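You operate a simulated robot arm through the tools that you are given. There is no shell and no other tool.

You are at the controls of a simulated robot arm. One attempt, no reset.

TASK
Rub the rust off the rusty rotor and oil that patch.
Fine: both blocks lie beside the rotors; green block for the rust, white block for the oil from the flat pad; put both back. A coat counts when it lies all over at full strength: go over it till it gets no stronger. What is to be rubbed or washed off counts as gone when no trace of it is left.

The check looks at the end state, three seconds after you hand in, the way a careful person would. Anything else that was tipped, shoved, dropped, spilled or broken makes it a failure.

THE ROBOT
A 7-joint arm with a three-finger gripper, fixed in place. Base frame: the origin is on the floor under the middle of its stand, x ahead of it, y to its left, z up; the work surface is at about z = 880. Lengths are in mm, angles in rad, forces in N, time in s.
It reaches about 1342 mm from its shoulder. Its first joint turns from -2.897 to 2.897 rad. Payload 2.69 kg.
The TCP is the grasp point between the finger pads, 30 mm short of the fingertips. In the tool frame z runs along the fingers and y along their closing line. The gripper opens to 128 mm; its body begins 117 mm behind the TCP.
Orientation is that of the tool frame in the base frame, as [roll, pitch, yaw] about the fixed x, y, z axes, in that order (R = Rz(yaw) Ry(pitch) Rx(roll)). With the fingers straight down and closing along the base's y, the tool's x points along the base's -x, its y along +y and its z along -z.

THE INTERFACE
- The arm moves only by the tool arm_command. Its argument "increments" is one flat list of numbers, 7 for each row, row after row: the turn, a rotation vector about the base's x, y, z in rad, then the shift along the base's x, y, z in mm, then the opening in per cent of the stroke, from 0 (shut) to 100 (fully open). In form: [rx, ry, rz, tx, ty, tz, grip, rx, ry, rz, tx, ty, tz, grip, ...]. A call has 1 to 20 rows; each row shifts and turns the commanded pose from where the row before left it. Each row takes 0.2 s and may step no farther than 50 mm and 0.15 rad from the row before; otherwise, or with a gripper value out of range, the whole call is refused. Where a pose cannot be reached the arm comes as near as it can. A force on the tool above 40 N (or 10 N above the force at the start of the call, whichever is more), or a blocked arm, ends the call early, and 0.2 s more pass. The fingers move at their own pace (about 127 mm/s each) and stop on an object; they squeeze with about 22 N. The grip force told is the motor's: it shows also when the fingers shut on nothing. Time passes only in rows, and 0.2 s behind the last, so rows that do not move let the fingers close. It gives the time, the measured TCP pose, the force on the tool (base axes), the opening and the grip force at its end, in the units of the frame above (readings bear some noise), with the torque about the TCP (base axes, N m) and any sound that the robot's microphone picked up.
- Cameras (640 x 400 px; columns grow to the right, rows downward): "scene" is fixed at [214.9, -670.2, 1586.5]; the picture's right is [0.70, -0.71, 0.00], its down [-0.31, -0.31, -0.90] and it looks along [0.64, 0.63, -0.44] (base axes); focal length 342 px, centre (320, 200). "wrist" rides on the gripper at [58, 54, -131] in the tool frame; the picture's right is [-0.68, 0.74, 0.00], its down [-0.62, -0.57, -0.55] and it looks along [-0.40, -0.37, 0.84] (tool axes); focal length 234 px, centre (320, 200). There is no depth. A picture from a camera that has moved, and an enlarged one, comes with that camera's place and axes in the base frame and with its lens. The place of the scene camera against the robot may be out by one fixed shift of up to 25 mm in any direction.
- capture(camera): a new picture of that camera. No time passes.
- lift_body(by): moves the trunk up (or, below 0, down) by that many mm; the arm rides with it, the base frame stays. It gives what a move gives, with no picture.
- inspect(camera, box): a new picture of the part [left, top, right, bottom] of that camera's present view, enlarged. No time passes.
- hand_in(): hands the job in; it is judged then, once.

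Places have to be worked out from the pictures, the camera data and where the tool is seen. Open the gripper and draw the arm clear of the work before you hand the job in, unless the task says otherwise.

The tools are called by a JSON object that holds its "op" and its "data". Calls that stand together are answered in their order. arm_command: Moves the arm, as the interface text tells. Its arguments: {"type":"object","properties":{"increments":{"type":"array","items":{"type":"number"}}},"required":["increments"]} The other tools are called the same way: lift_body (by) moves the trunk up or down; capture (camera) takes a picture; inspect (camera, box) takes an enlarged picture of a part of a camera's view; hand_in () hands the job in.

At the start:

```text
clock: 0.0
eef_pos: [772.9, -61.0, 1226.2]
ee_rot: [3.141, 0.0, -3.141]
force: [0.0, -0.2, 0.0]
wrist_torque: [0.0, 0.02, -0.01]
width: 128.0
grip_force: 0.0
trunk travel left (down, up): [-150.0, 200.0]
```

scene: 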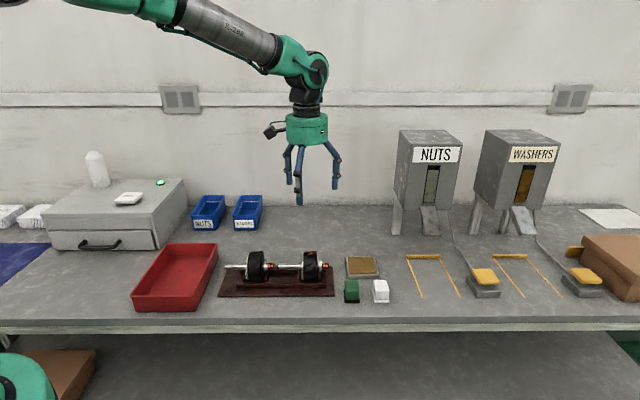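
wrist: 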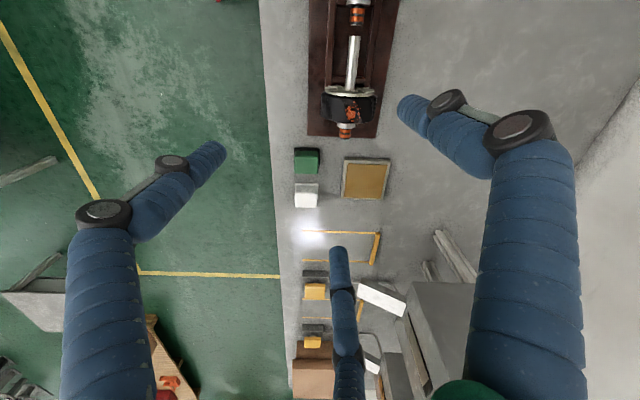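

I begin by looking closer at the rotors, blocks and pad from both cameras before moving anything.

{"op": "inspect", "data": {"camera": "scene", "box": [200, 230, 420, 320]}}

{"op": "inspect", "data": {"camera": "wrist", "box": [260, 0, 420, 260]}}

```text
2.91 times, centred on (310, 275) of scene
camera zoom: at [214.9, -670.2, 1586.5], right [0.7, -0.71, 0.0], down [-0.31, -0.31, -0.9], along [0.64, 0.63, -0.44], focal length 996 px, centre (349, -18)
```

zoom: 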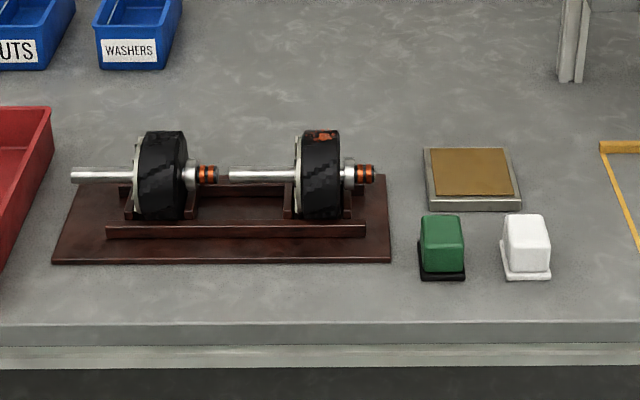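

```text
1.54 times, centred on (340, 130) of wrist
camera zoom: at [715.3, -8.8, 1357.7], right [0.68, 0.74, 0.0], down [0.62, -0.57, 0.55], along [0.4, -0.37, -0.84], focal length 360 px, centre (289, 308)
```

zoom: 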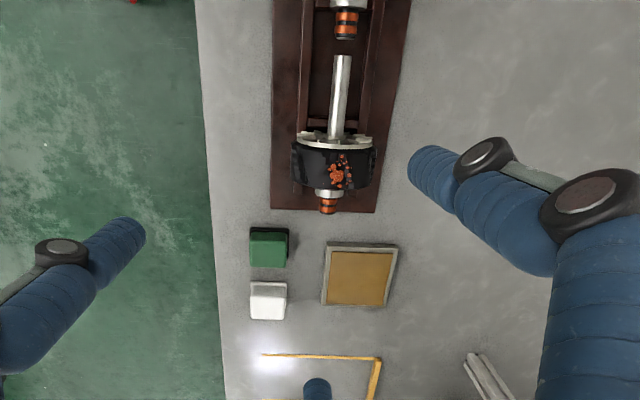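

The rotor pair lies along the bench's diagonal (bench right ≈ [0.7,-0.7]), the rust seems to be on the right-hand rotor's rim near the top. I move the wrist camera down nearer to that rotor for a clearer view.

{"op": "arm_command", "data": {"increments": [0, 0, 0, -3, 20, -30, 100, 0, 0, 0, -3, 20, -30, 100, 0, 0, 0, -3, 20, -30, 100, 0, 0, 0, -3, 20, -30, 100, 0, 0, 0, 0, 0, 0, 100]}}

{"op": "capture", "data": {"camera": "wrist"}}

{"op": "capture", "data": {"camera": "scene"}}

```text
clock: 1.2
eef_pos: [762.6, 19.1, 1106.6]
ee_rot: [3.141, -0.001, -3.141]
force: [0.9, -0.9, -0.1]
wrist_torque: [-0.05, 0.04, 0.02]
width: 127.9
grip_force: 0.0
trunk travel left (down, up): [-150.0, 200.0]
```

```text
taken
camera wrist: at [703.8, 72.1, 1237.9], right [0.68, 0.74, 0.0], down [0.62, -0.57, 0.55], along [0.4, -0.37, -0.84], focal length 234 px, centre (320, 200)
```

wrist: 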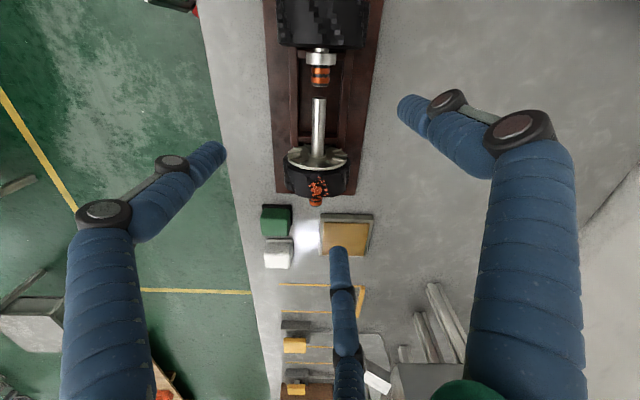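

```text
taken
```

scene: 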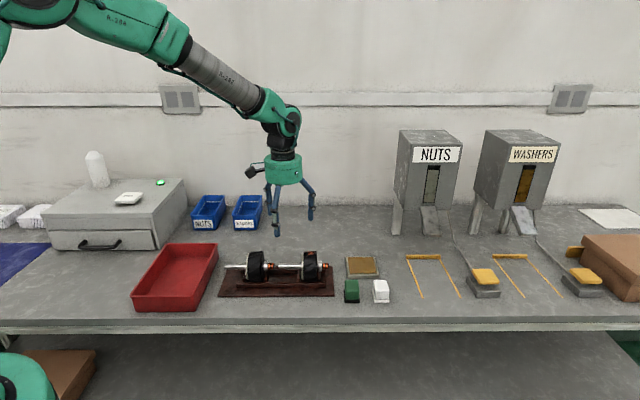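

The rust patch triangulates to about (806,-28,990). Let me enlarge the wrist view to see its shape and check the left rotor.

{"op": "inspect", "data": {"camera": "wrist", "box": [250, 130, 390, 280]}}

{"op": "inspect", "data": {"camera": "wrist", "box": [250, 0, 390, 90]}}

{"op": "inspect", "data": {"camera": "scene", "box": [290, 240, 400, 310]}}

```text
2.67 times, centred on (320, 205) of wrist
camera zoom: at [703.8, 72.1, 1237.9], right [0.68, 0.74, 0.0], down [0.62, -0.57, 0.55], along [0.4, -0.37, -0.84], focal length 624 px, centre (320, 187)
```

zoom: 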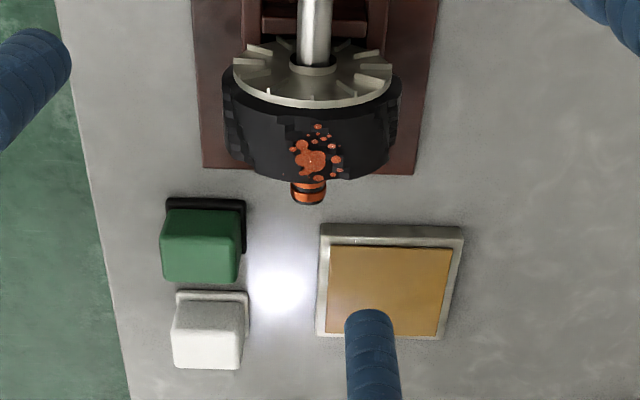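

```text
4.44 times, centred on (320, 45) of wrist
camera zoom: at [703.8, 72.1, 1237.9], right [0.68, 0.74, 0.0], down [0.62, -0.57, 0.55], along [0.4, -0.37, -0.84], focal length 1041 px, centre (320, 889)
```

zoom: 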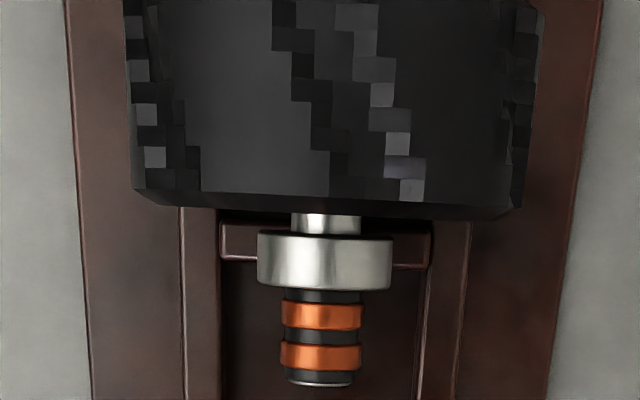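

```text
5.71 times, centred on (345, 275) of scene
camera zoom: at [214.9, -670.2, 1586.5], right [0.7, -0.71, 0.0], down [-0.31, -0.31, -0.9], along [0.64, 0.63, -0.44], focal length 1957 px, centre (177, -229)
```

zoom: 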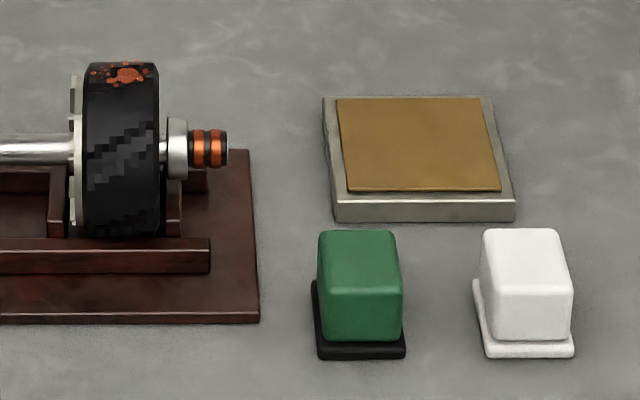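

The rust is on the right rotor's black core, centred about the top, roughly ±20° around and 30 mm long; the left rotor is clean. I test how the three fingers close in the air before planning the grasp.

{"op": "arm_command", "data": {"increments": [0, 0, 0, 0, 0, 0, 35, 0, 0, 0, 0, 0, 0, 35, 0, 0, 0, 0, 0, 0, 35, 0, 0, 0, 0, 0, 0, 35]}}

{"op": "capture", "data": {"camera": "wrist"}}

{"op": "inspect", "data": {"camera": "scene", "box": [230, 130, 350, 290]}}

```text
clock: 2.2
eef_pos: [762.6, 18.1, 1106.7]
ee_rot: [3.141, 0.001, -3.141]
force: [-0.6, -0.2, -0.4]
wrist_torque: [-0.02, 0.01, 0.01]
width: 44.9
grip_force: 0.1
trunk travel left (down, up): [-150.0, 200.0]
```

```text
taken
camera wrist: at [703.4, 71.6, 1238.3], right [0.68, 0.74, 0.0], down [0.62, -0.57, 0.55], along [0.4, -0.37, -0.84], focal length 234 px, centre (320, 200)
```

wrist: 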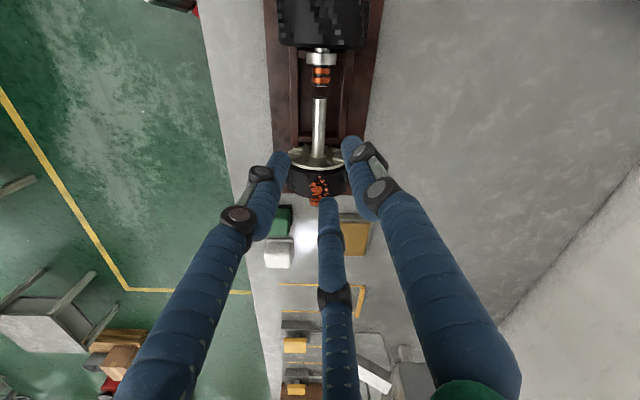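

```text
2.50 times, centred on (290, 210) of scene
camera zoom: at [214.9, -670.2, 1586.5], right [0.7, -0.71, 0.0], down [-0.31, -0.31, -0.9], along [0.64, 0.63, -0.44], focal length 856 px, centre (395, 175)
```

zoom: 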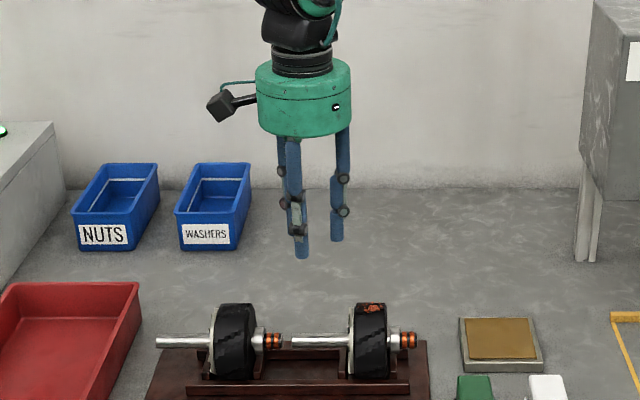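

The gripper is a centric three‑jaw (thumb on tool +y, the others at ±120°). I rotate the tool −45° so the thumb faces the bench back, square to the block faces, and move over the green block at a safe height.

{"op": "arm_command", "data": {"increments": [0, 0, -0.131, 13, -28, 0, 65, 0, 0, -0.131, 13, -28, 0, 65, 0, 0, -0.131, 13, -28, 0, 65, 0, 0, -0.131, 13, -28, 0, 65, 0, 0, -0.131, 13, -28, 0, 65, 0, 0, -0.131, 12, -28, 0, 65, 0, 0, 0, 0, 0, 0, 65]}}

{"op": "capture", "data": {"camera": "wrist"}}

{"op": "capture", "data": {"camera": "scene"}}

```text
clock: 3.8
eef_pos: [838.6, -150.1, 1105.9]
ee_rot: [3.14, -0.001, 2.354]
force: [0.7, -1.0, 0.0]
wrist_torque: [0.04, 0.05, -0.03]
width: 83.2
grip_force: 0.2
trunk travel left (down, up): [-150.0, 200.0]
```

```text
taken
camera wrist: at [834.7, -72.2, 1237.2], right [1.0, 0.04, 0.0], down [0.03, -0.84, 0.55], along [0.02, -0.55, -0.84], focal length 234 px, centre (320, 200)
```

wrist: 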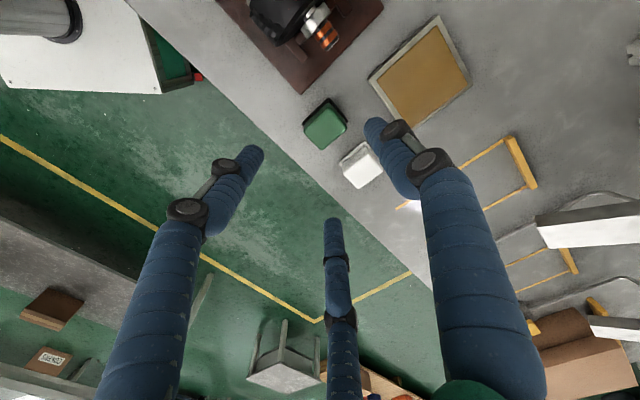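

```text
taken
```

scene: 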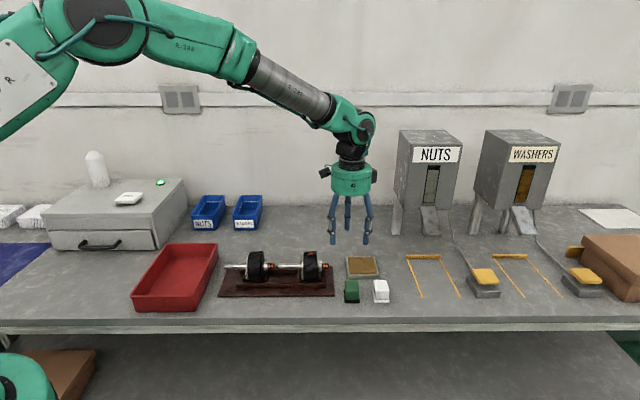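

Now I enlarge the wrist view of the blocks to measure their position and alignment.

{"op": "inspect", "data": {"camera": "wrist", "box": [270, 70, 430, 200]}}

{"op": "inspect", "data": {"camera": "wrist", "box": [200, 0, 500, 140]}}

```text
3.08 times, centred on (350, 135) of wrist
camera zoom: at [834.7, -72.2, 1237.2], right [1.0, 0.04, 0.0], down [0.03, -0.84, 0.55], along [0.02, -0.55, -0.84], focal length 720 px, centre (228, 400)
```

zoom: 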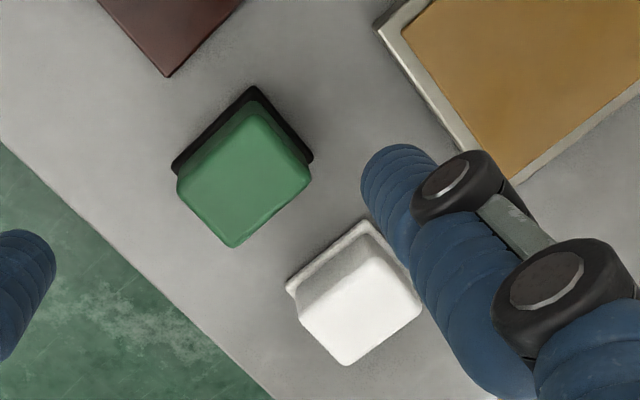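

```text
2.13 times, centred on (350, 70) of wrist
camera zoom: at [834.7, -72.2, 1237.2], right [1.0, 0.04, 0.0], down [0.03, -0.84, 0.55], along [0.02, -0.55, -0.84], focal length 500 px, centre (256, 477)
```

zoom: 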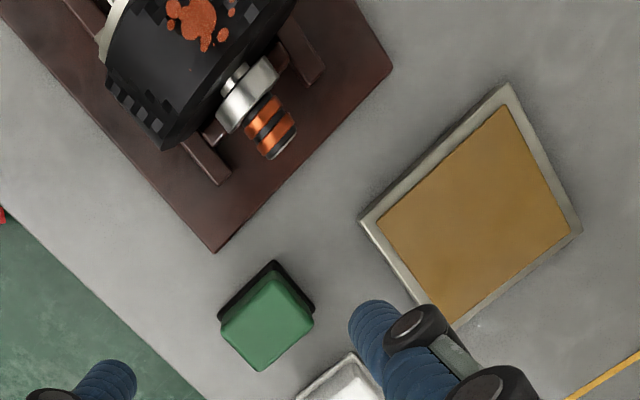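

Green block top centre estimates to about (845,-163), sides ~41 mm, bench-aligned. I descend partway over it and check the alignment in the wrist view.

{"op": "arm_command", "data": {"increments": [0, 0, 0, 2, -4, -35, 65, 0, 0, 0, 2, -4, -35, 65, 0, 0, 0, 2, -5, -36, 65, 0, 0, 0, 0, 0, 0, 65]}}

{"op": "capture", "data": {"camera": "wrist"}}

{"op": "inspect", "data": {"camera": "scene", "box": [290, 190, 430, 310]}}

```text
clock: 4.8
eef_pos: [843.7, -163.9, 998.1]
ee_rot: [3.141, 0.0, 2.355]
force: [-0.1, 0.0, 0.4]
wrist_torque: [0.01, 0.02, 0.0]
width: 82.8
grip_force: 0.0
trunk travel left (down, up): [-150.0, 200.0]
```

```text
taken
camera wrist: at [840.5, -84.8, 1130.8], right [1.0, 0.04, 0.0], down [0.04, -0.84, 0.55], along [0.02, -0.55, -0.84], focal length 234 px, centre (320, 200)
```

wrist: 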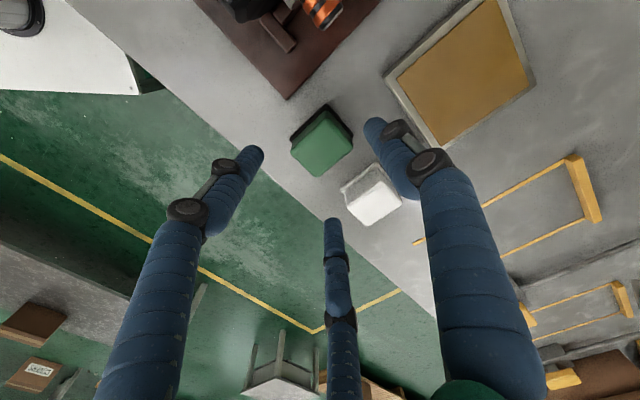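

```text
3.33 times, centred on (360, 250) of scene
camera zoom: at [214.9, -670.2, 1586.5], right [0.7, -0.71, 0.0], down [-0.31, -0.31, -0.9], along [0.64, 0.63, -0.44], focal length 1142 px, centre (187, 33)
```

zoom: 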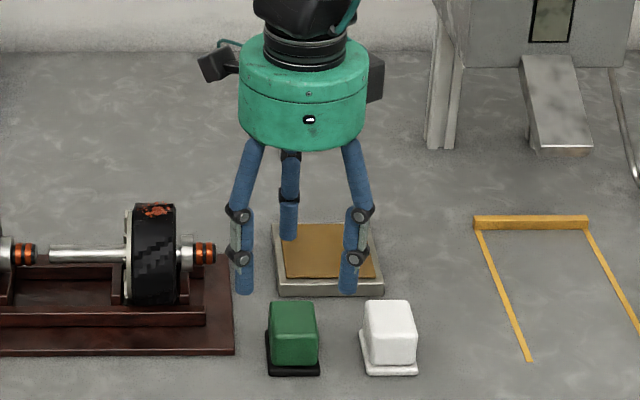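

Let me enlarge the wrist view around the green block to measure the offset from the tool axis.

{"op": "inspect", "data": {"camera": "wrist", "box": [260, 80, 420, 240]}}

```text
2.50 times, centred on (340, 160) of wrist
camera zoom: at [840.5, -84.8, 1130.8], right [1.0, 0.04, 0.0], down [0.04, -0.84, 0.55], along [0.02, -0.55, -0.84], focal length 585 px, centre (270, 300)
```

zoom: 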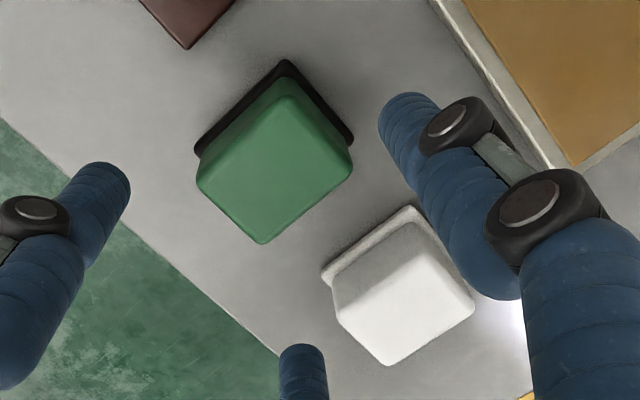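

The block centre is about (845,-163), within 2 mm of the tool axis. I narrow the opening a bit for clearance to the white block, descend to z≈923 and close.

{"op": "arm_command", "data": {"increments": [0, 0, 0, 1.3, 1, 0, 57, 0, 0, 0, 0, 0, -25, 57, 0, 0, 0, 0, 0, -25, 57, 0, 0, 0, 0, 0, -25, 57, 0, 0, 0, 0, 0, 0, 57]}}

{"op": "inspect", "data": {"camera": "wrist", "box": [240, 80, 440, 240]}}

{"op": "inspect", "data": {"camera": "scene", "box": [290, 210, 430, 310]}}

```text
clock: 6.0
eef_pos: [845.2, -162.7, 925.9]
ee_rot: [3.142, 0.001, 2.357]
force: [-0.2, 0.1, -0.1]
wrist_torque: [-0.01, 0.03, -0.07]
width: 73.1
grip_force: 0.0
trunk travel left (down, up): [-150.0, 200.0]
```

```text
2.50 times, centred on (340, 160) of wrist
camera zoom: at [842.7, -82.9, 1056.2], right [1.0, 0.04, 0.0], down [0.04, -0.84, 0.55], along [0.02, -0.55, -0.84], focal length 585 px, centre (270, 300)
```

zoom: 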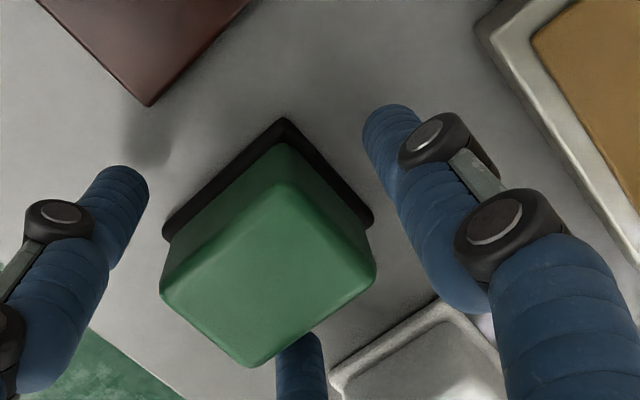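

```text
4.00 times, centred on (360, 260) of scene
camera zoom: at [214.9, -670.2, 1586.5], right [0.7, -0.71, 0.0], down [-0.31, -0.31, -0.9], along [0.64, 0.63, -0.44], focal length 1370 px, centre (160, -40)
```

zoom: 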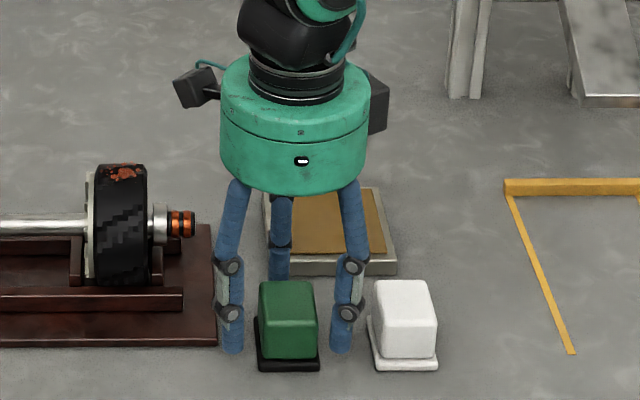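

The fingers straddle the block cleanly with its centre on the tool axis. I go 4 mm lower and close the fingers.

{"op": "arm_command", "data": {"increments": [0, 0, 0, 0, 0, -4, 57, 0, 0, 0, 0, 0, 0, 40, 0, 0, 0, 0, 0, 0, 20, 0, 0, 0, 0, 0, 0, 10, 0, 0, 0, 0, 0, 0, 10, 0, 0, 0, 0, 0, 0, 10]}}

{"op": "inspect", "data": {"camera": "wrist", "box": [240, 80, 440, 240]}}

{"op": "inspect", "data": {"camera": "scene", "box": [290, 210, 430, 310]}}

```text
clock: 7.4
eef_pos: [845.8, -161.6, 921.0]
ee_rot: [3.14, 0.001, 2.356]
force: [-0.9, -1.4, 1.0]
wrist_torque: [0.01, 0.0, 0.03]
width: 46.5
grip_force: 21.8
trunk travel left (down, up): [-150.0, 200.0]
```

```text
2.50 times, centred on (340, 160) of wrist
camera zoom: at [842.5, -83.0, 1052.8], right [1.0, 0.04, 0.0], down [0.04, -0.84, 0.55], along [0.02, -0.55, -0.84], focal length 585 px, centre (270, 300)
```

zoom: 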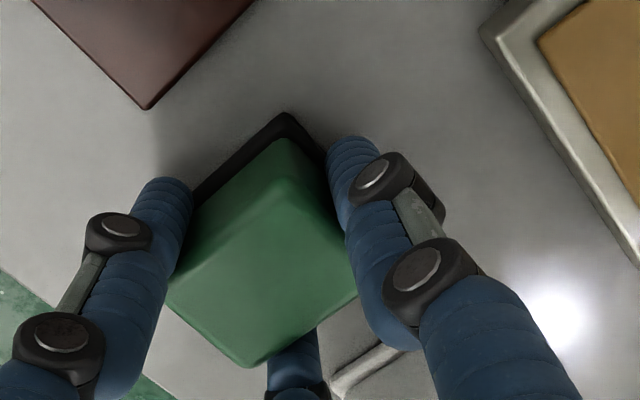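

```text
4.00 times, centred on (360, 260) of scene
camera zoom: at [214.9, -670.2, 1586.5], right [0.7, -0.71, 0.0], down [-0.31, -0.31, -0.9], along [0.64, 0.63, -0.44], focal length 1370 px, centre (160, -40)
```

zoom: 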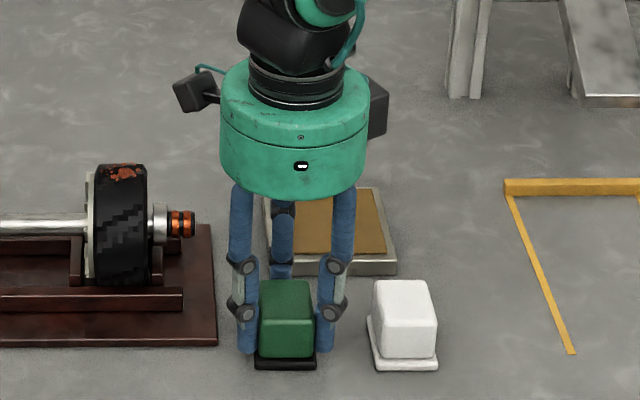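

Grip holds at 46.5 mm width with 21.8 N. I lift straight up to clear the rotor height and check that the block comes along level.

{"op": "arm_command", "data": {"increments": [0, 0, 0, 0, 0, 10, 10, 0, 0, 0, 0, 0, 30, 10, 0, 0, 0, 0, 0, 40, 10, 0, 0, 0, 0, 0, 40, 10, 0, 0, 0, 0, 0, 40, 10, 0, 0, 0, 0, 0, 0, 10]}}

{"op": "capture", "data": {"camera": "wrist"}}

{"op": "inspect", "data": {"camera": "scene", "box": [290, 150, 450, 310]}}

```text
clock: 8.8
eef_pos: [843.8, -161.5, 1082.1]
ee_rot: [-3.141, -0.001, 2.357]
force: [0.9, -1.0, 1.2]
wrist_torque: [-0.05, -0.01, 0.03]
width: 46.7
grip_force: 21.8
trunk travel left (down, up): [-150.0, 200.0]
```

```text
taken
camera wrist: at [841.4, -82.8, 1214.1], right [1.0, 0.04, 0.0], down [0.03, -0.84, 0.55], along [0.02, -0.55, -0.84], focal length 234 px, centre (320, 200)
```

wrist: 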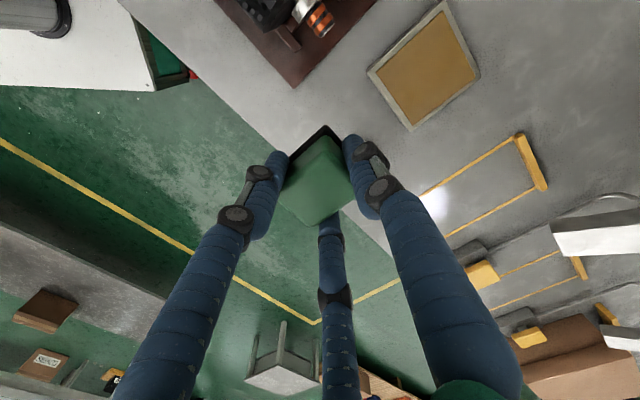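

```text
2.50 times, centred on (370, 230) of scene
camera zoom: at [214.9, -670.2, 1586.5], right [0.7, -0.71, 0.0], down [-0.31, -0.31, -0.9], along [0.64, 0.63, -0.44], focal length 856 px, centre (195, 125)
```

zoom: 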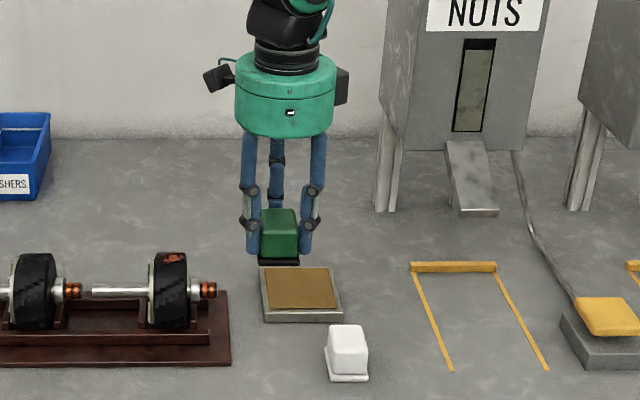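

The block is held level. I move it above the rust patch, estimated at (805,-28) with rim top near z≈990 (sole is 41 mm under the TCP), staying about 45 mm above.

{"op": "arm_command", "data": {"increments": [0, 0, 0, -10, 33, 0, 10, 0, 0, 0, -10, 34, 0, 10, 0, 0, 0, -10, 34, 0, 10, 0, 0, 0, -9, 33, -10, 10, 0, 0, 0, 0, 0, -10, 10, 0, 0, 0, 0, 0, 0, 10]}}

{"op": "capture", "data": {"camera": "wrist"}}

{"op": "inspect", "data": {"camera": "scene", "box": [250, 170, 390, 310]}}

```text
clock: 10.2
eef_pos: [807.3, -27.9, 1061.6]
ee_rot: [3.141, 0.0, 2.355]
force: [0.1, -0.5, -0.9]
wrist_torque: [0.02, 0.06, -0.01]
width: 47.1
grip_force: 21.7
trunk travel left (down, up): [-150.0, 200.0]
```

```text
taken
camera wrist: at [803.6, 50.5, 1192.6], right [1.0, 0.04, 0.0], down [0.03, -0.84, 0.55], along [0.02, -0.55, -0.84], focal length 234 px, centre (320, 200)
```

wrist: 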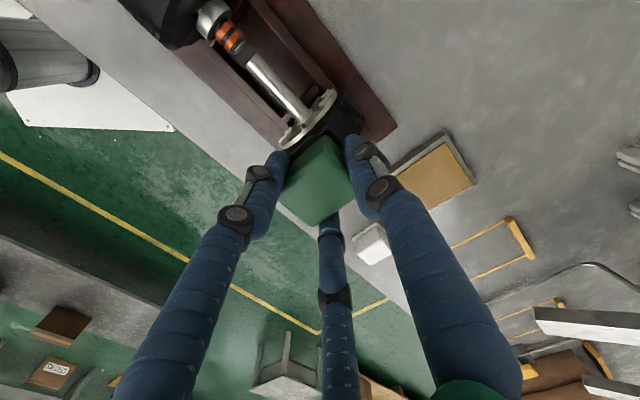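

```text
2.86 times, centred on (320, 240) of scene
camera zoom: at [214.9, -670.2, 1586.5], right [0.7, -0.71, 0.0], down [-0.31, -0.31, -0.9], along [0.64, 0.63, -0.44], focal length 978 px, centre (320, 86)
```

zoom: 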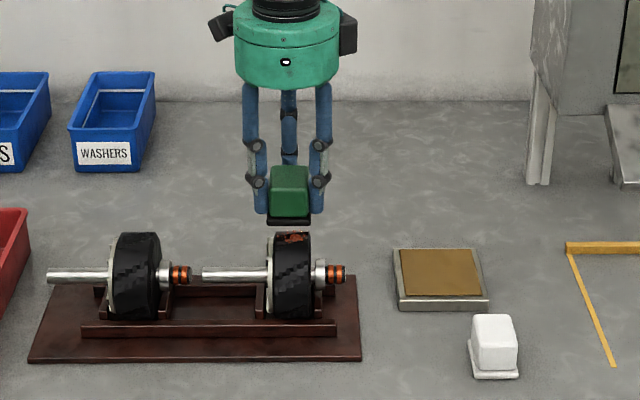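

Alignment over the rust looks right along the shaft and across. I descend to just above the rim, then in small steps feeling for contact.

{"op": "arm_command", "data": {"increments": [0, 0, 0, 0, 0, -10, 10, 0, 0, 0, 0, 0, -10, 10, 0, 0, 0, 0, 0, -3, 10, 0, 0, 0, 0, 0, 0, 10]}}

{"op": "inspect", "data": {"camera": "scene", "box": [270, 210, 350, 290]}}

```text
clock: 11.2
eef_pos: [806.0, -28.1, 1037.9]
ee_rot: [-3.141, 0.001, 2.356]
force: [-0.2, 0.4, -0.5]
wrist_torque: [0.04, -0.01, 0.01]
width: 46.6
grip_force: 22.0
trunk travel left (down, up): [-150.0, 200.0]
```

```text
5.00 times, centred on (310, 250) of scene
camera zoom: at [214.9, -670.2, 1586.5], right [0.7, -0.71, 0.0], down [-0.31, -0.31, -0.9], along [0.64, 0.63, -0.44], focal length 1712 px, centre (370, -50)
```

zoom: 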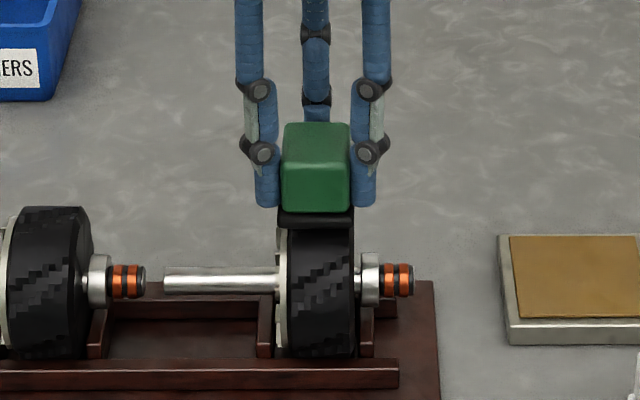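

No contact yet at z≈1038. I continue down in 1.5 mm steps.

{"op": "arm_command", "data": {"increments": [0, 0, 0, 0, 0, -1.5, 10, 0, 0, 0, 0, 0, -1.5, 10, 0, 0, 0, 0, 0, 0, 10]}}

```text
clock: 12.0
eef_pos: [807.3, -29.5, 1033.9]
ee_rot: [-3.141, 0.001, 2.356]
force: [1.2, 0.3, -1.0]
wrist_torque: [-0.02, 0.02, 0.02]
width: 46.7
grip_force: 21.7
trunk travel left (down, up): [-150.0, 200.0]
```

Still free at z≈1034; a little further down.

{"op": "arm_command", "data": {"increments": [0, 0, 0, 0, 0, -1.5, 10, 0, 0, 0, 0, 0, -1, 10, 0, 0, 0, 0, 0, 0, 10]}}

```text
clock: 12.8
eef_pos: [807.2, -28.7, 1032.4]
ee_rot: [3.14, 0.001, 2.357]
force: [0.1, 0.5, -1.2]
wrist_torque: [-0.01, -0.02, 0.03]
width: 46.7
grip_force: 22.2
trunk travel left (down, up): [-150.0, 200.0]
```

Still no clear force at z≈1032.5; two more 1 mm steps.

{"op": "arm_command", "data": {"increments": [0, 0, 0, 0, 0, -1, 10, 0, 0, 0, 0, 0, -1, 10, 0, 0, 0, 0, 0, 0, 10]}}

{"op": "inspect", "data": {"camera": "scene", "box": [290, 220, 330, 260]}}

```text
clock: 13.6
eef_pos: [807.0, -29.0, 1029.6]
ee_rot: [3.141, 0.0, 2.357]
force: [0.3, 0.0, -0.5]
wrist_torque: [-0.02, -0.01, 0.05]
width: 46.7
grip_force: 21.7
trunk travel left (down, up): [-150.0, 200.0]
```

```text
10.00 times, centred on (310, 240) of scene
camera zoom: at [214.9, -670.2, 1586.5], right [0.7, -0.71, 0.0], down [-0.31, -0.31, -0.9], along [0.64, 0.63, -0.44], focal length 3424 px, centre (420, -200)
```

zoom: 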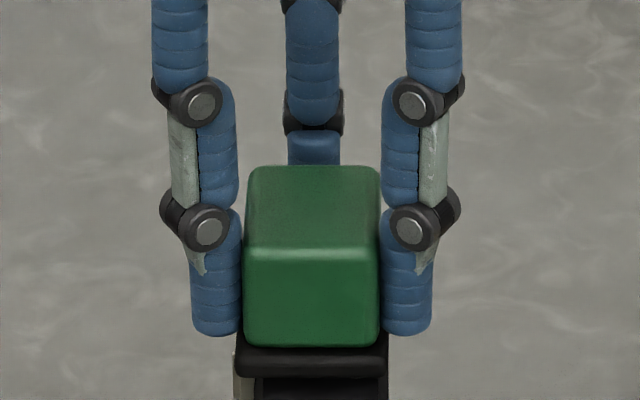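

Still no contact; the sole is just above the rim. Continue in 1 mm steps.

{"op": "arm_command", "data": {"increments": [0, 0, 0, 0, 0, -1, 10, 0, 0, 0, 0, 0, -1, 10, 0, 0, 0, 0, 0, 0, 10]}}

```text
clock: 14.4
eef_pos: [806.4, -29.0, 1028.0]
ee_rot: [3.14, 0.001, 2.357]
force: [-0.1, 0.3, -1.3]
wrist_torque: [-0.02, 0.04, 0.01]
width: 47.0
grip_force: 21.7
trunk travel left (down, up): [-150.0, 200.0]
```

{"op": "arm_command", "data": {"increments": [0, 0, 0, 0, 0, -1, 10, 0, 0, 0, 0, 0, -1, 10, 0, 0, 0, 0, 0, 0, 10]}}

{"op": "inspect", "data": {"camera": "scene", "box": [290, 230, 330, 280]}}

```text
clock: 15.2
eef_pos: [807.8, -27.2, 1026.9]
ee_rot: [3.14, -0.001, 2.357]
force: [0.2, 0.3, 0.9]
wrist_torque: [0.0, -0.02, 0.02]
width: 47.0
grip_force: 21.5
trunk travel left (down, up): [-150.0, 200.0]
```

```text
8.00 times, centred on (310, 255) of scene
camera zoom: at [214.9, -670.2, 1586.5], right [0.7, -0.71, 0.0], down [-0.31, -0.31, -0.9], along [0.64, 0.63, -0.44], focal length 2740 px, centre (400, -240)
```

zoom: 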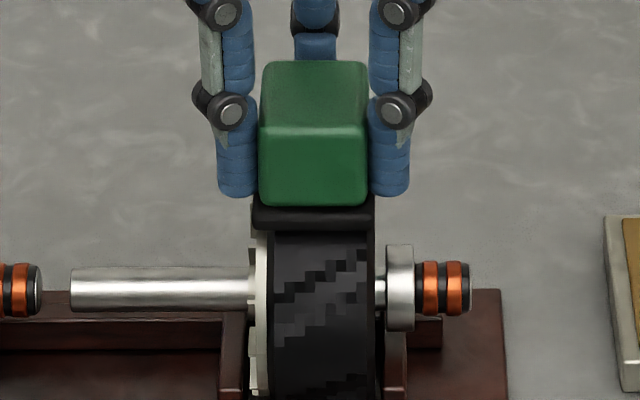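

Still no contact force at z≈1027; the base plate is about flush with the rim silhouette. Continue down by 1 mm steps.

{"op": "arm_command", "data": {"increments": [0, 0, 0, 0, 0, -1, 10, 0, 0, 0, 0, 0, -1, 10, 0, 0, 0, 0, 0, 0, 10]}}

```text
clock: 16.0
eef_pos: [807.0, -28.1, 1025.6]
ee_rot: [3.14, 0.001, 2.356]
force: [-2.7, -0.2, 15.6]
wrist_torque: [-0.01, 0.1, -0.04]
width: 46.8
grip_force: 21.7
trunk travel left (down, up): [-150.0, 200.0]
```

Contact: 15.6 N at z≈1025.6, so the rim top is at about 985. I try a short, gentle rub along the shaft axis (±4 mm) and watch the forces and whether the rotor moves.

{"op": "arm_command", "data": {"increments": [0, 0, 0, 1.4, -1.4, 0.3, 10, 0, 0, 0, 1.4, -1.4, 0, 10, 0, 0, 0, -1.4, 1.4, 0, 10, 0, 0, 0, -1.4, 1.4, 0, 10, 0, 0, 0, -1.4, 1.4, 0, 10, 0, 0, 0, -1.4, 1.4, 0, 10, 0, 0, 0, 1.4, -1.4, 0, 10, 0, 0, 0, 1.4, -1.4, 0, 10]}}

{"op": "inspect", "data": {"camera": "scene", "box": [290, 230, 330, 280]}}

```text
clock: 17.8
eef_pos: [806.1, -27.7, 1024.9]
ee_rot: [-3.141, 0.001, 2.357]
force: [-2.6, 3.1, 13.6]
wrist_torque: [0.09, 0.11, -0.01]
width: 46.9
grip_force: 22.4
trunk travel left (down, up): [-150.0, 200.0]
```

```text
8.00 times, centred on (310, 255) of scene
camera zoom: at [214.9, -670.2, 1586.5], right [0.7, -0.71, 0.0], down [-0.31, -0.31, -0.9], along [0.64, 0.63, -0.44], focal length 2740 px, centre (400, -240)
```

zoom: 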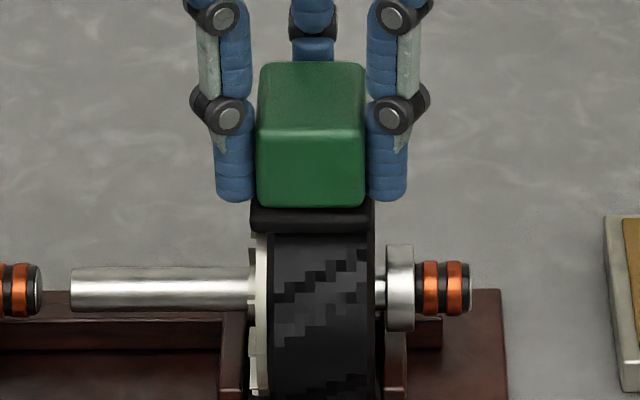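

The rotor stayed put (lamination pattern unchanged) with only ~4 N friction. I lift off and shift so the wrist camera can see the effect on the patch.

{"op": "arm_command", "data": {"increments": [0, 0, 0, 0, 0, 15, 10, 0, 0, 0, 0, 0, 30, 10, 0, 0, 0, 0, -35, 0, 10, 0, 0, 0, 0, -35, 0, 10, 0, 0, 0, 0, 0, 0, 10]}}

{"op": "capture", "data": {"camera": "wrist"}}

{"op": "inspect", "data": {"camera": "wrist", "box": [270, 10, 390, 120]}}

{"op": "inspect", "data": {"camera": "scene", "box": [290, 230, 340, 290]}}

```text
clock: 19.0
eef_pos: [806.4, -98.9, 1069.6]
ee_rot: [-3.141, -0.001, 2.358]
force: [-0.2, 0.0, -0.8]
wrist_torque: [0.05, -0.04, -0.02]
width: 46.8
grip_force: 22.1
trunk travel left (down, up): [-150.0, 200.0]
```

```text
taken
camera wrist: at [804.0, -19.4, 1201.4], right [1.0, 0.04, 0.0], down [0.03, -0.84, 0.55], along [0.02, -0.55, -0.84], focal length 234 px, centre (320, 200)
```

wrist: 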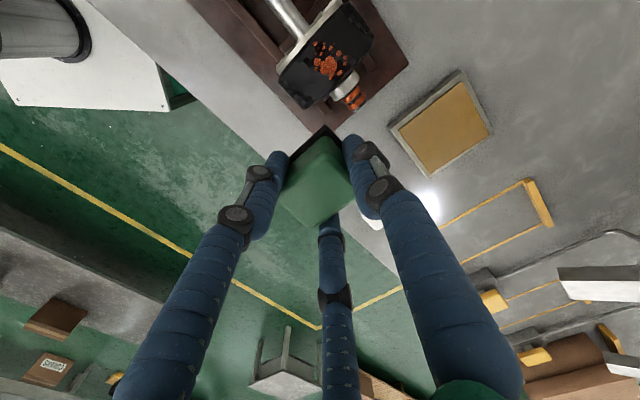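

```text
3.64 times, centred on (330, 65) of wrist
camera zoom: at [804.0, -19.4, 1201.4], right [1.0, 0.04, 0.0], down [0.03, -0.84, 0.55], along [0.02, -0.55, -0.84], focal length 852 px, centre (284, 691)
```

zoom: 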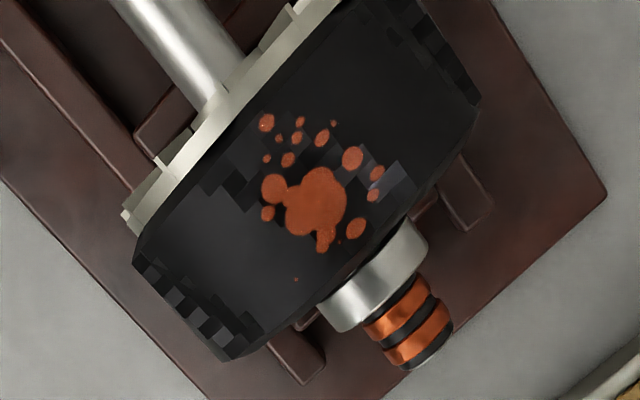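

```text
6.67 times, centred on (315, 260) of scene
camera zoom: at [214.9, -670.2, 1586.5], right [0.7, -0.71, 0.0], down [-0.31, -0.31, -0.9], along [0.64, 0.63, -0.44], focal length 2283 px, centre (353, -200)
```

zoom: 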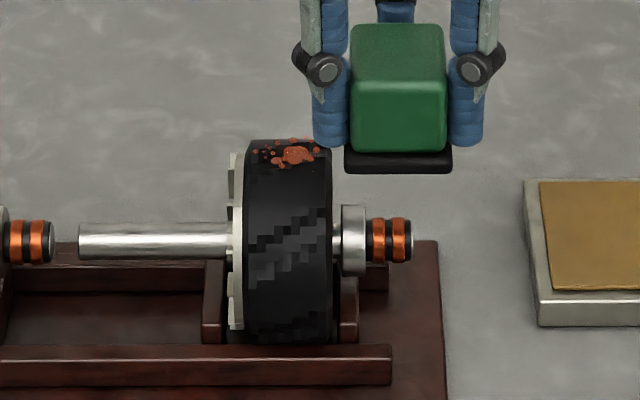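

The patch shows clearly: about 32 mm along the shaft and −14° to +20° around the top. I compare with the same scene crop as at the start to see whether it has faded at all.

{"op": "inspect", "data": {"camera": "scene", "box": [290, 240, 400, 310]}}

{"op": "inspect", "data": {"camera": "wrist", "box": [300, 25, 350, 85]}}

```text
5.71 times, centred on (345, 275) of scene
camera zoom: at [214.9, -670.2, 1586.5], right [0.7, -0.71, 0.0], down [-0.31, -0.31, -0.9], along [0.64, 0.63, -0.44], focal length 1957 px, centre (177, -229)
```

zoom: 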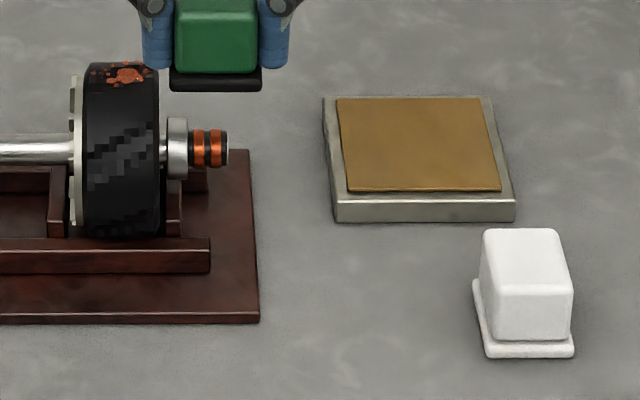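

```text
6.67 times, centred on (325, 55) of wrist
camera zoom: at [804.0, -19.4, 1201.4], right [1.0, 0.04, 0.0], down [0.03, -0.84, 0.55], along [0.02, -0.55, -0.84], focal length 1561 px, centre (287, 1167)
```

zoom: 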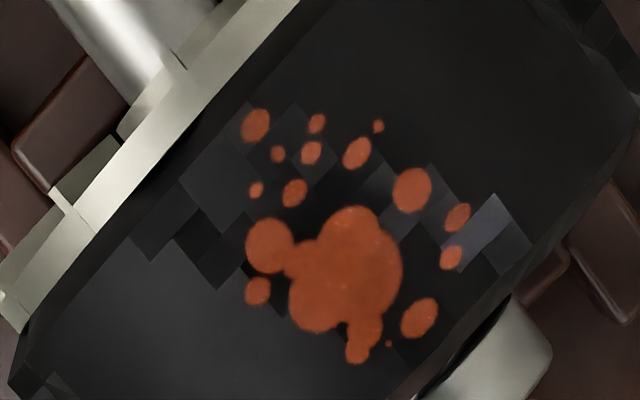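

No obvious fading yet. I go back down on the patch and do a longer set of axial strokes at about 14 N to see how the rust responds.

{"op": "arm_command", "data": {"increments": [0, 0, 0, 0, 35, 0, 10, 0, 0, 0, 0, 35, 0, 10, 0, 0, 0, 0, 0, -30, 10, 0, 0, 0, 0, 0, -13, 10, 0, 0, 0, 0, 0, -2, 10, 0, 0, 0, 2, -2, 0, 10, 0, 0, 0, 2, -2, 0, 10, 0, 0, 0, -2, 2, 0, 10, 0, 0, 0, -2, 2, 0, 10, 0, 0, 0, -2, 2, 0, 10, 0, 0, 0, -2, 2, 0, 10, 0, 0, 0, 2, -2, 0, 10, 0, 0, 0, 2, -2, 0, 10, 0, 0, 0, 2, -2, 0, 10, 0, 0, 0, 2, -2, 0, 10, 0, 0, 0, -2, 2, 0, 10, 0, 0, 0, -2, 2, 0, 10, 0, 0, 0, -2, 2, 0, 10, 0, 0, 0, -2, 2, 0, 10, 0, 0, 0, 2, -2, 0, 10]}}

```text
clock: 23.2
eef_pos: [804.7, -25.7, 1025.2]
ee_rot: [3.141, 0.001, 2.356]
force: [-0.4, 0.9, 4.9]
wrist_torque: [0.0, 0.0, -0.03]
width: 46.8
grip_force: 22.1
trunk travel left (down, up): [-150.0, 200.0]
```

Force has dropped to ~5 N. I press 0.7 mm more, do another set of strokes, then lift and look.

{"op": "arm_command", "data": {"increments": [0, 0, 0, 2, -2, -0.7, 10, 0, 0, 0, 2, -2, 0, 10, 0, 0, 0, 2, -2, 0, 10, 0, 0, 0, -2, 2, 0, 10, 0, 0, 0, -2, 2, 0, 10, 0, 0, 0, -2, 2, 0, 10, 0, 0, 0, -2, 2, 0, 10, 0, 0, 0, 2, -2, 0, 10, 0, 0, 0, 2, -2, 0, 10, 0, 0, 0, 2, -2, 0, 10, 0, 0, 0, 2, -2, 0, 10, 0, 0, 0, -2, 2, 0, 10, 0, 0, 0, -2, 2, 0, 10]}}

{"op": "arm_command", "data": {"increments": [0, 0, 0, 0, 0, 15, 10, 0, 0, 0, 0, 0, 30, 10, 0, 0, 0, 0, -35, 0, 10, 0, 0, 0, 0, -35, 0, 10, 0, 0, 0, 0, 0, 0, 10]}}

{"op": "inspect", "data": {"camera": "wrist", "box": [270, 10, 390, 120]}}

{"op": "inspect", "data": {"camera": "scene", "box": [290, 230, 340, 290]}}

```text
clock: 26.0
eef_pos: [806.4, -29.2, 1024.9]
ee_rot: [-3.141, 0.002, 2.354]
force: [2.8, -2.8, 10.9]
wrist_torque: [-0.14, -0.11, -0.03]
width: 46.8
grip_force: 21.9
trunk travel left (down, up): [-150.0, 200.0]
```

```text
clock: 27.2
eef_pos: [807.4, -99.1, 1068.8]
ee_rot: [3.141, 0.001, 2.356]
force: [0.1, 0.0, -0.5]
wrist_torque: [0.07, 0.01, 0.01]
width: 47.0
grip_force: 22.2
trunk travel left (down, up): [-150.0, 200.0]
```

```text
3.64 times, centred on (330, 65) of wrist
camera zoom: at [804.1, -20.5, 1200.8], right [1.0, 0.04, 0.0], down [0.04, -0.84, 0.55], along [0.02, -0.55, -0.84], focal length 852 px, centre (284, 691)
```

zoom: 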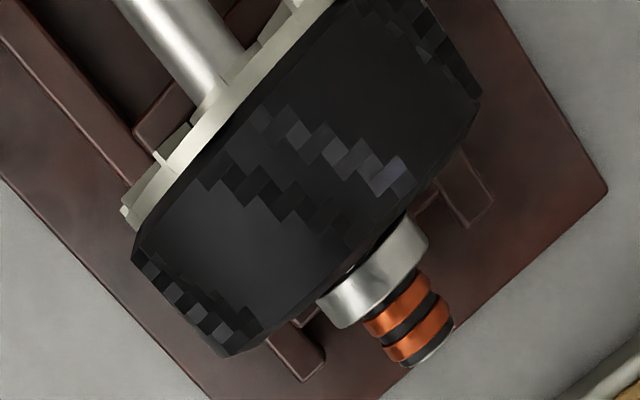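

```text
6.67 times, centred on (315, 260) of scene
camera zoom: at [214.9, -670.2, 1586.5], right [0.7, -0.71, 0.0], down [-0.31, -0.31, -0.9], along [0.64, 0.63, -0.44], focal length 2283 px, centre (353, -200)
```

zoom: 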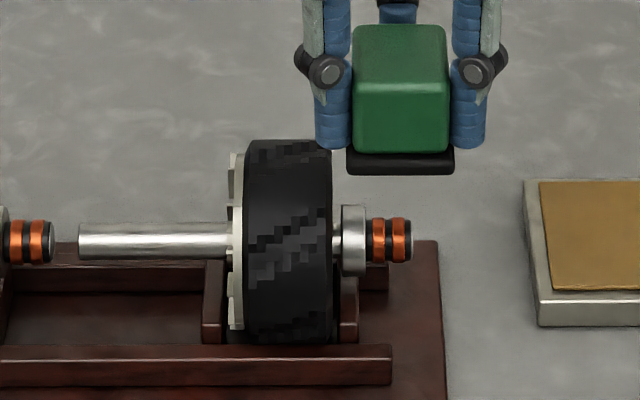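

The rust appears completely gone, and the rotor has not turned. Let me check at higher magnification for any trace left.

{"op": "inspect", "data": {"camera": "wrist", "box": [295, 15, 355, 95]}}

{"op": "inspect", "data": {"camera": "scene", "box": [300, 245, 330, 270]}}

{"op": "capture", "data": {"camera": "wrist"}}

```text
5.00 times, centred on (325, 55) of wrist
camera zoom: at [804.1, -20.5, 1200.8], right [1.0, 0.04, 0.0], down [0.04, -0.84, 0.55], along [0.02, -0.55, -0.84], focal length 1171 px, centre (295, 925)
```

zoom: 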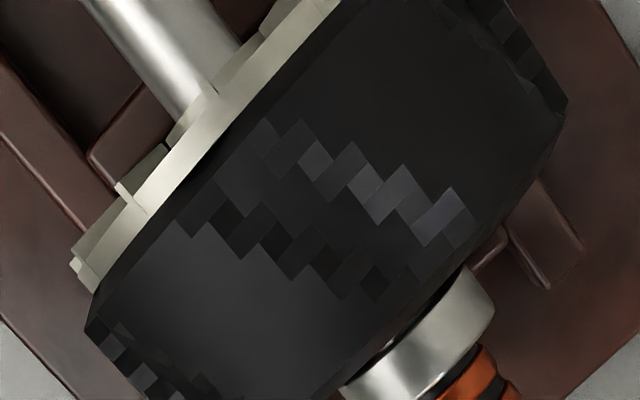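

```text
16.00 times, centred on (315, 258) of scene
camera zoom: at [214.9, -670.2, 1586.5], right [0.7, -0.71, 0.0], down [-0.31, -0.31, -0.9], along [0.64, 0.63, -0.44], focal length 5479 px, centre (400, -720)
```

zoom: 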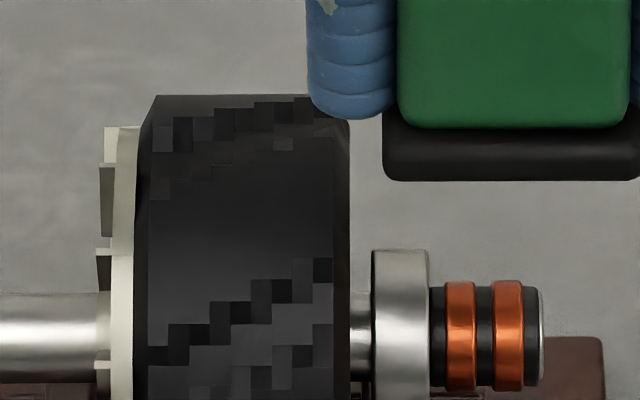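

```text
taken
camera wrist: at [804.1, -20.5, 1200.8], right [1.0, 0.04, 0.0], down [0.04, -0.84, 0.55], along [0.02, -0.55, -0.84], focal length 234 px, centre (320, 200)
```

wrist: 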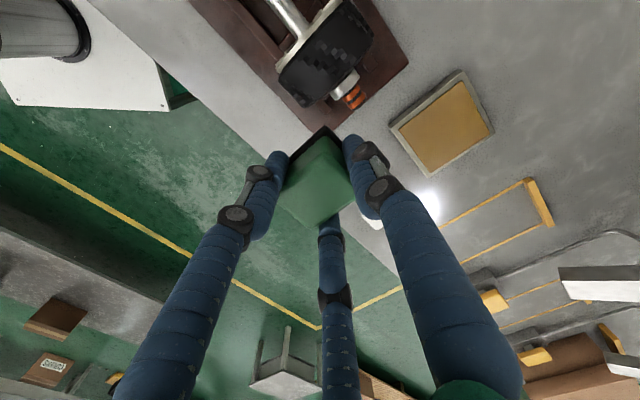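

No rust is visible any more. For safety I do one more short set of strokes, slightly shifted to the back side where the patch reached furthest, then re-check.

{"op": "arm_command", "data": {"increments": [0, 0, 0, 1, 36, 0, 10, 0, 0, 0, 1, 36, 0, 10, 0, 0, 0, 0, 0, -30, 10, 0, 0, 0, 0, 0, -13, 10, 0, 0, 0, 0, 0, -2, 10, 0, 0, 0, 2, -2, 0, 10, 0, 0, 0, 2, -2, 0, 10, 0, 0, 0, -2, 2, 0, 10, 0, 0, 0, -2, 2, 0, 10, 0, 0, 0, -2, 2, 0, 10, 0, 0, 0, -2, 2, 0, 10, 0, 0, 0, 2, -2, 0, 10, 0, 0, 0, 2, -2, 0, 10, 0, 0, 0, 2, -2, 0, 10, 0, 0, 0, 2, -2, 0, 10, 0, 0, 0, -2, 2, 0, 10, 0, 0, 0, -2, 2, 0, 10, 0, 0, 0, -2, 2, 0, 10, 0, 0, 0, -2, 2, 0, 10, 0, 0, 0, 4, -4, 0, 10]}}

{"op": "arm_command", "data": {"increments": [0, 0, 0, 0, 0, 15, 10, 0, 0, 0, 0, 0, 30, 10, 0, 0, 0, -1, -36, 0, 10, 0, 0, 0, -1, -36, 0, 10, 0, 0, 0, 0, 0, 0, 10]}}

{"op": "inspect", "data": {"camera": "wrist", "box": [270, 10, 390, 120]}}

{"op": "inspect", "data": {"camera": "wrist", "box": [220, 100, 420, 260]}}

```text
clock: 31.4
eef_pos: [808.8, -26.9, 1023.9]
ee_rot: [3.14, -0.001, 2.358]
force: [0.1, 0.2, 6.7]
wrist_torque: [-0.05, 0.0, -0.02]
width: 46.8
grip_force: 22.0
trunk travel left (down, up): [-150.0, 200.0]
```

```text
clock: 32.6
eef_pos: [806.6, -98.5, 1070.0]
ee_rot: [-3.141, -0.001, 2.355]
force: [-0.2, -0.2, -0.7]
wrist_torque: [0.07, 0.01, 0.0]
width: 46.8
grip_force: 22.2
trunk travel left (down, up): [-150.0, 200.0]
```

```text
3.64 times, centred on (330, 65) of wrist
camera zoom: at [803.4, -19.8, 1201.7], right [1.0, 0.04, 0.0], down [0.03, -0.84, 0.55], along [0.02, -0.55, -0.84], focal length 852 px, centre (284, 691)
```

zoom: 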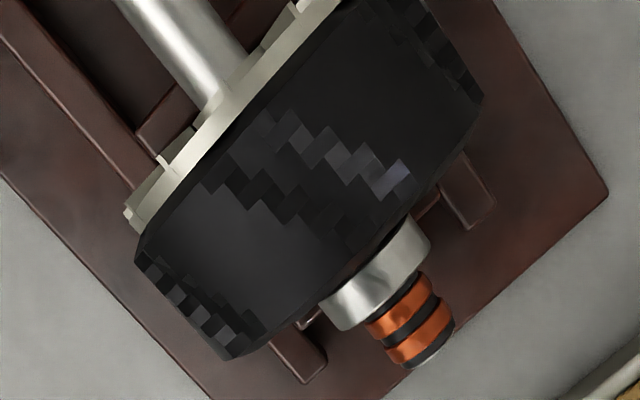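

```text
2.50 times, centred on (320, 180) of wrist
camera zoom: at [803.4, -19.8, 1201.7], right [1.0, 0.04, 0.0], down [0.03, -0.84, 0.55], along [0.02, -0.55, -0.84], focal length 585 px, centre (320, 250)
```

zoom: 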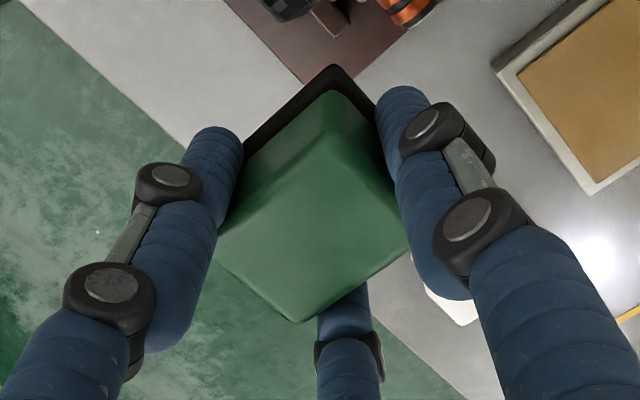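

Rust is fully gone. I return the green block to its original spot: move over (845.5,-162.5) and descend to just above the table.

{"op": "arm_command", "data": {"increments": [0, 0, 0, 13, -21, 0, 10, 0, 0, 0, 13, -21, 0, 10, 0, 0, 0, 13, -22, 0, 10, 0, 0, 0, 0, 0, -40, 10, 0, 0, 0, 0, 0, -40, 10, 0, 0, 0, 0, 0, -40, 10, 0, 0, 0, 0, 0, -20, 10, 0, 0, 0, 0, 0, 0, 10]}}

{"op": "inspect", "data": {"camera": "scene", "box": [290, 210, 430, 310]}}

```text
clock: 34.4
eef_pos: [846.2, -161.6, 928.7]
ee_rot: [3.141, 0.001, 2.356]
force: [0.1, -0.4, -0.3]
wrist_torque: [0.01, 0.02, -0.01]
width: 46.7
grip_force: 22.4
trunk travel left (down, up): [-150.0, 200.0]
```

```text
4.00 times, centred on (360, 260) of scene
camera zoom: at [214.9, -670.2, 1586.5], right [0.7, -0.71, 0.0], down [-0.31, -0.31, -0.9], along [0.64, 0.63, -0.44], focal length 1370 px, centre (160, -40)
```

zoom: 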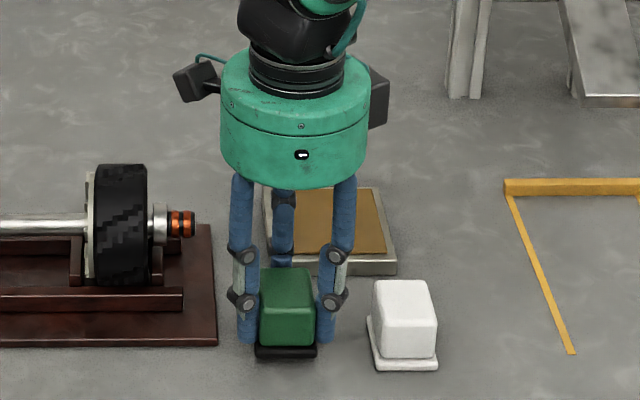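

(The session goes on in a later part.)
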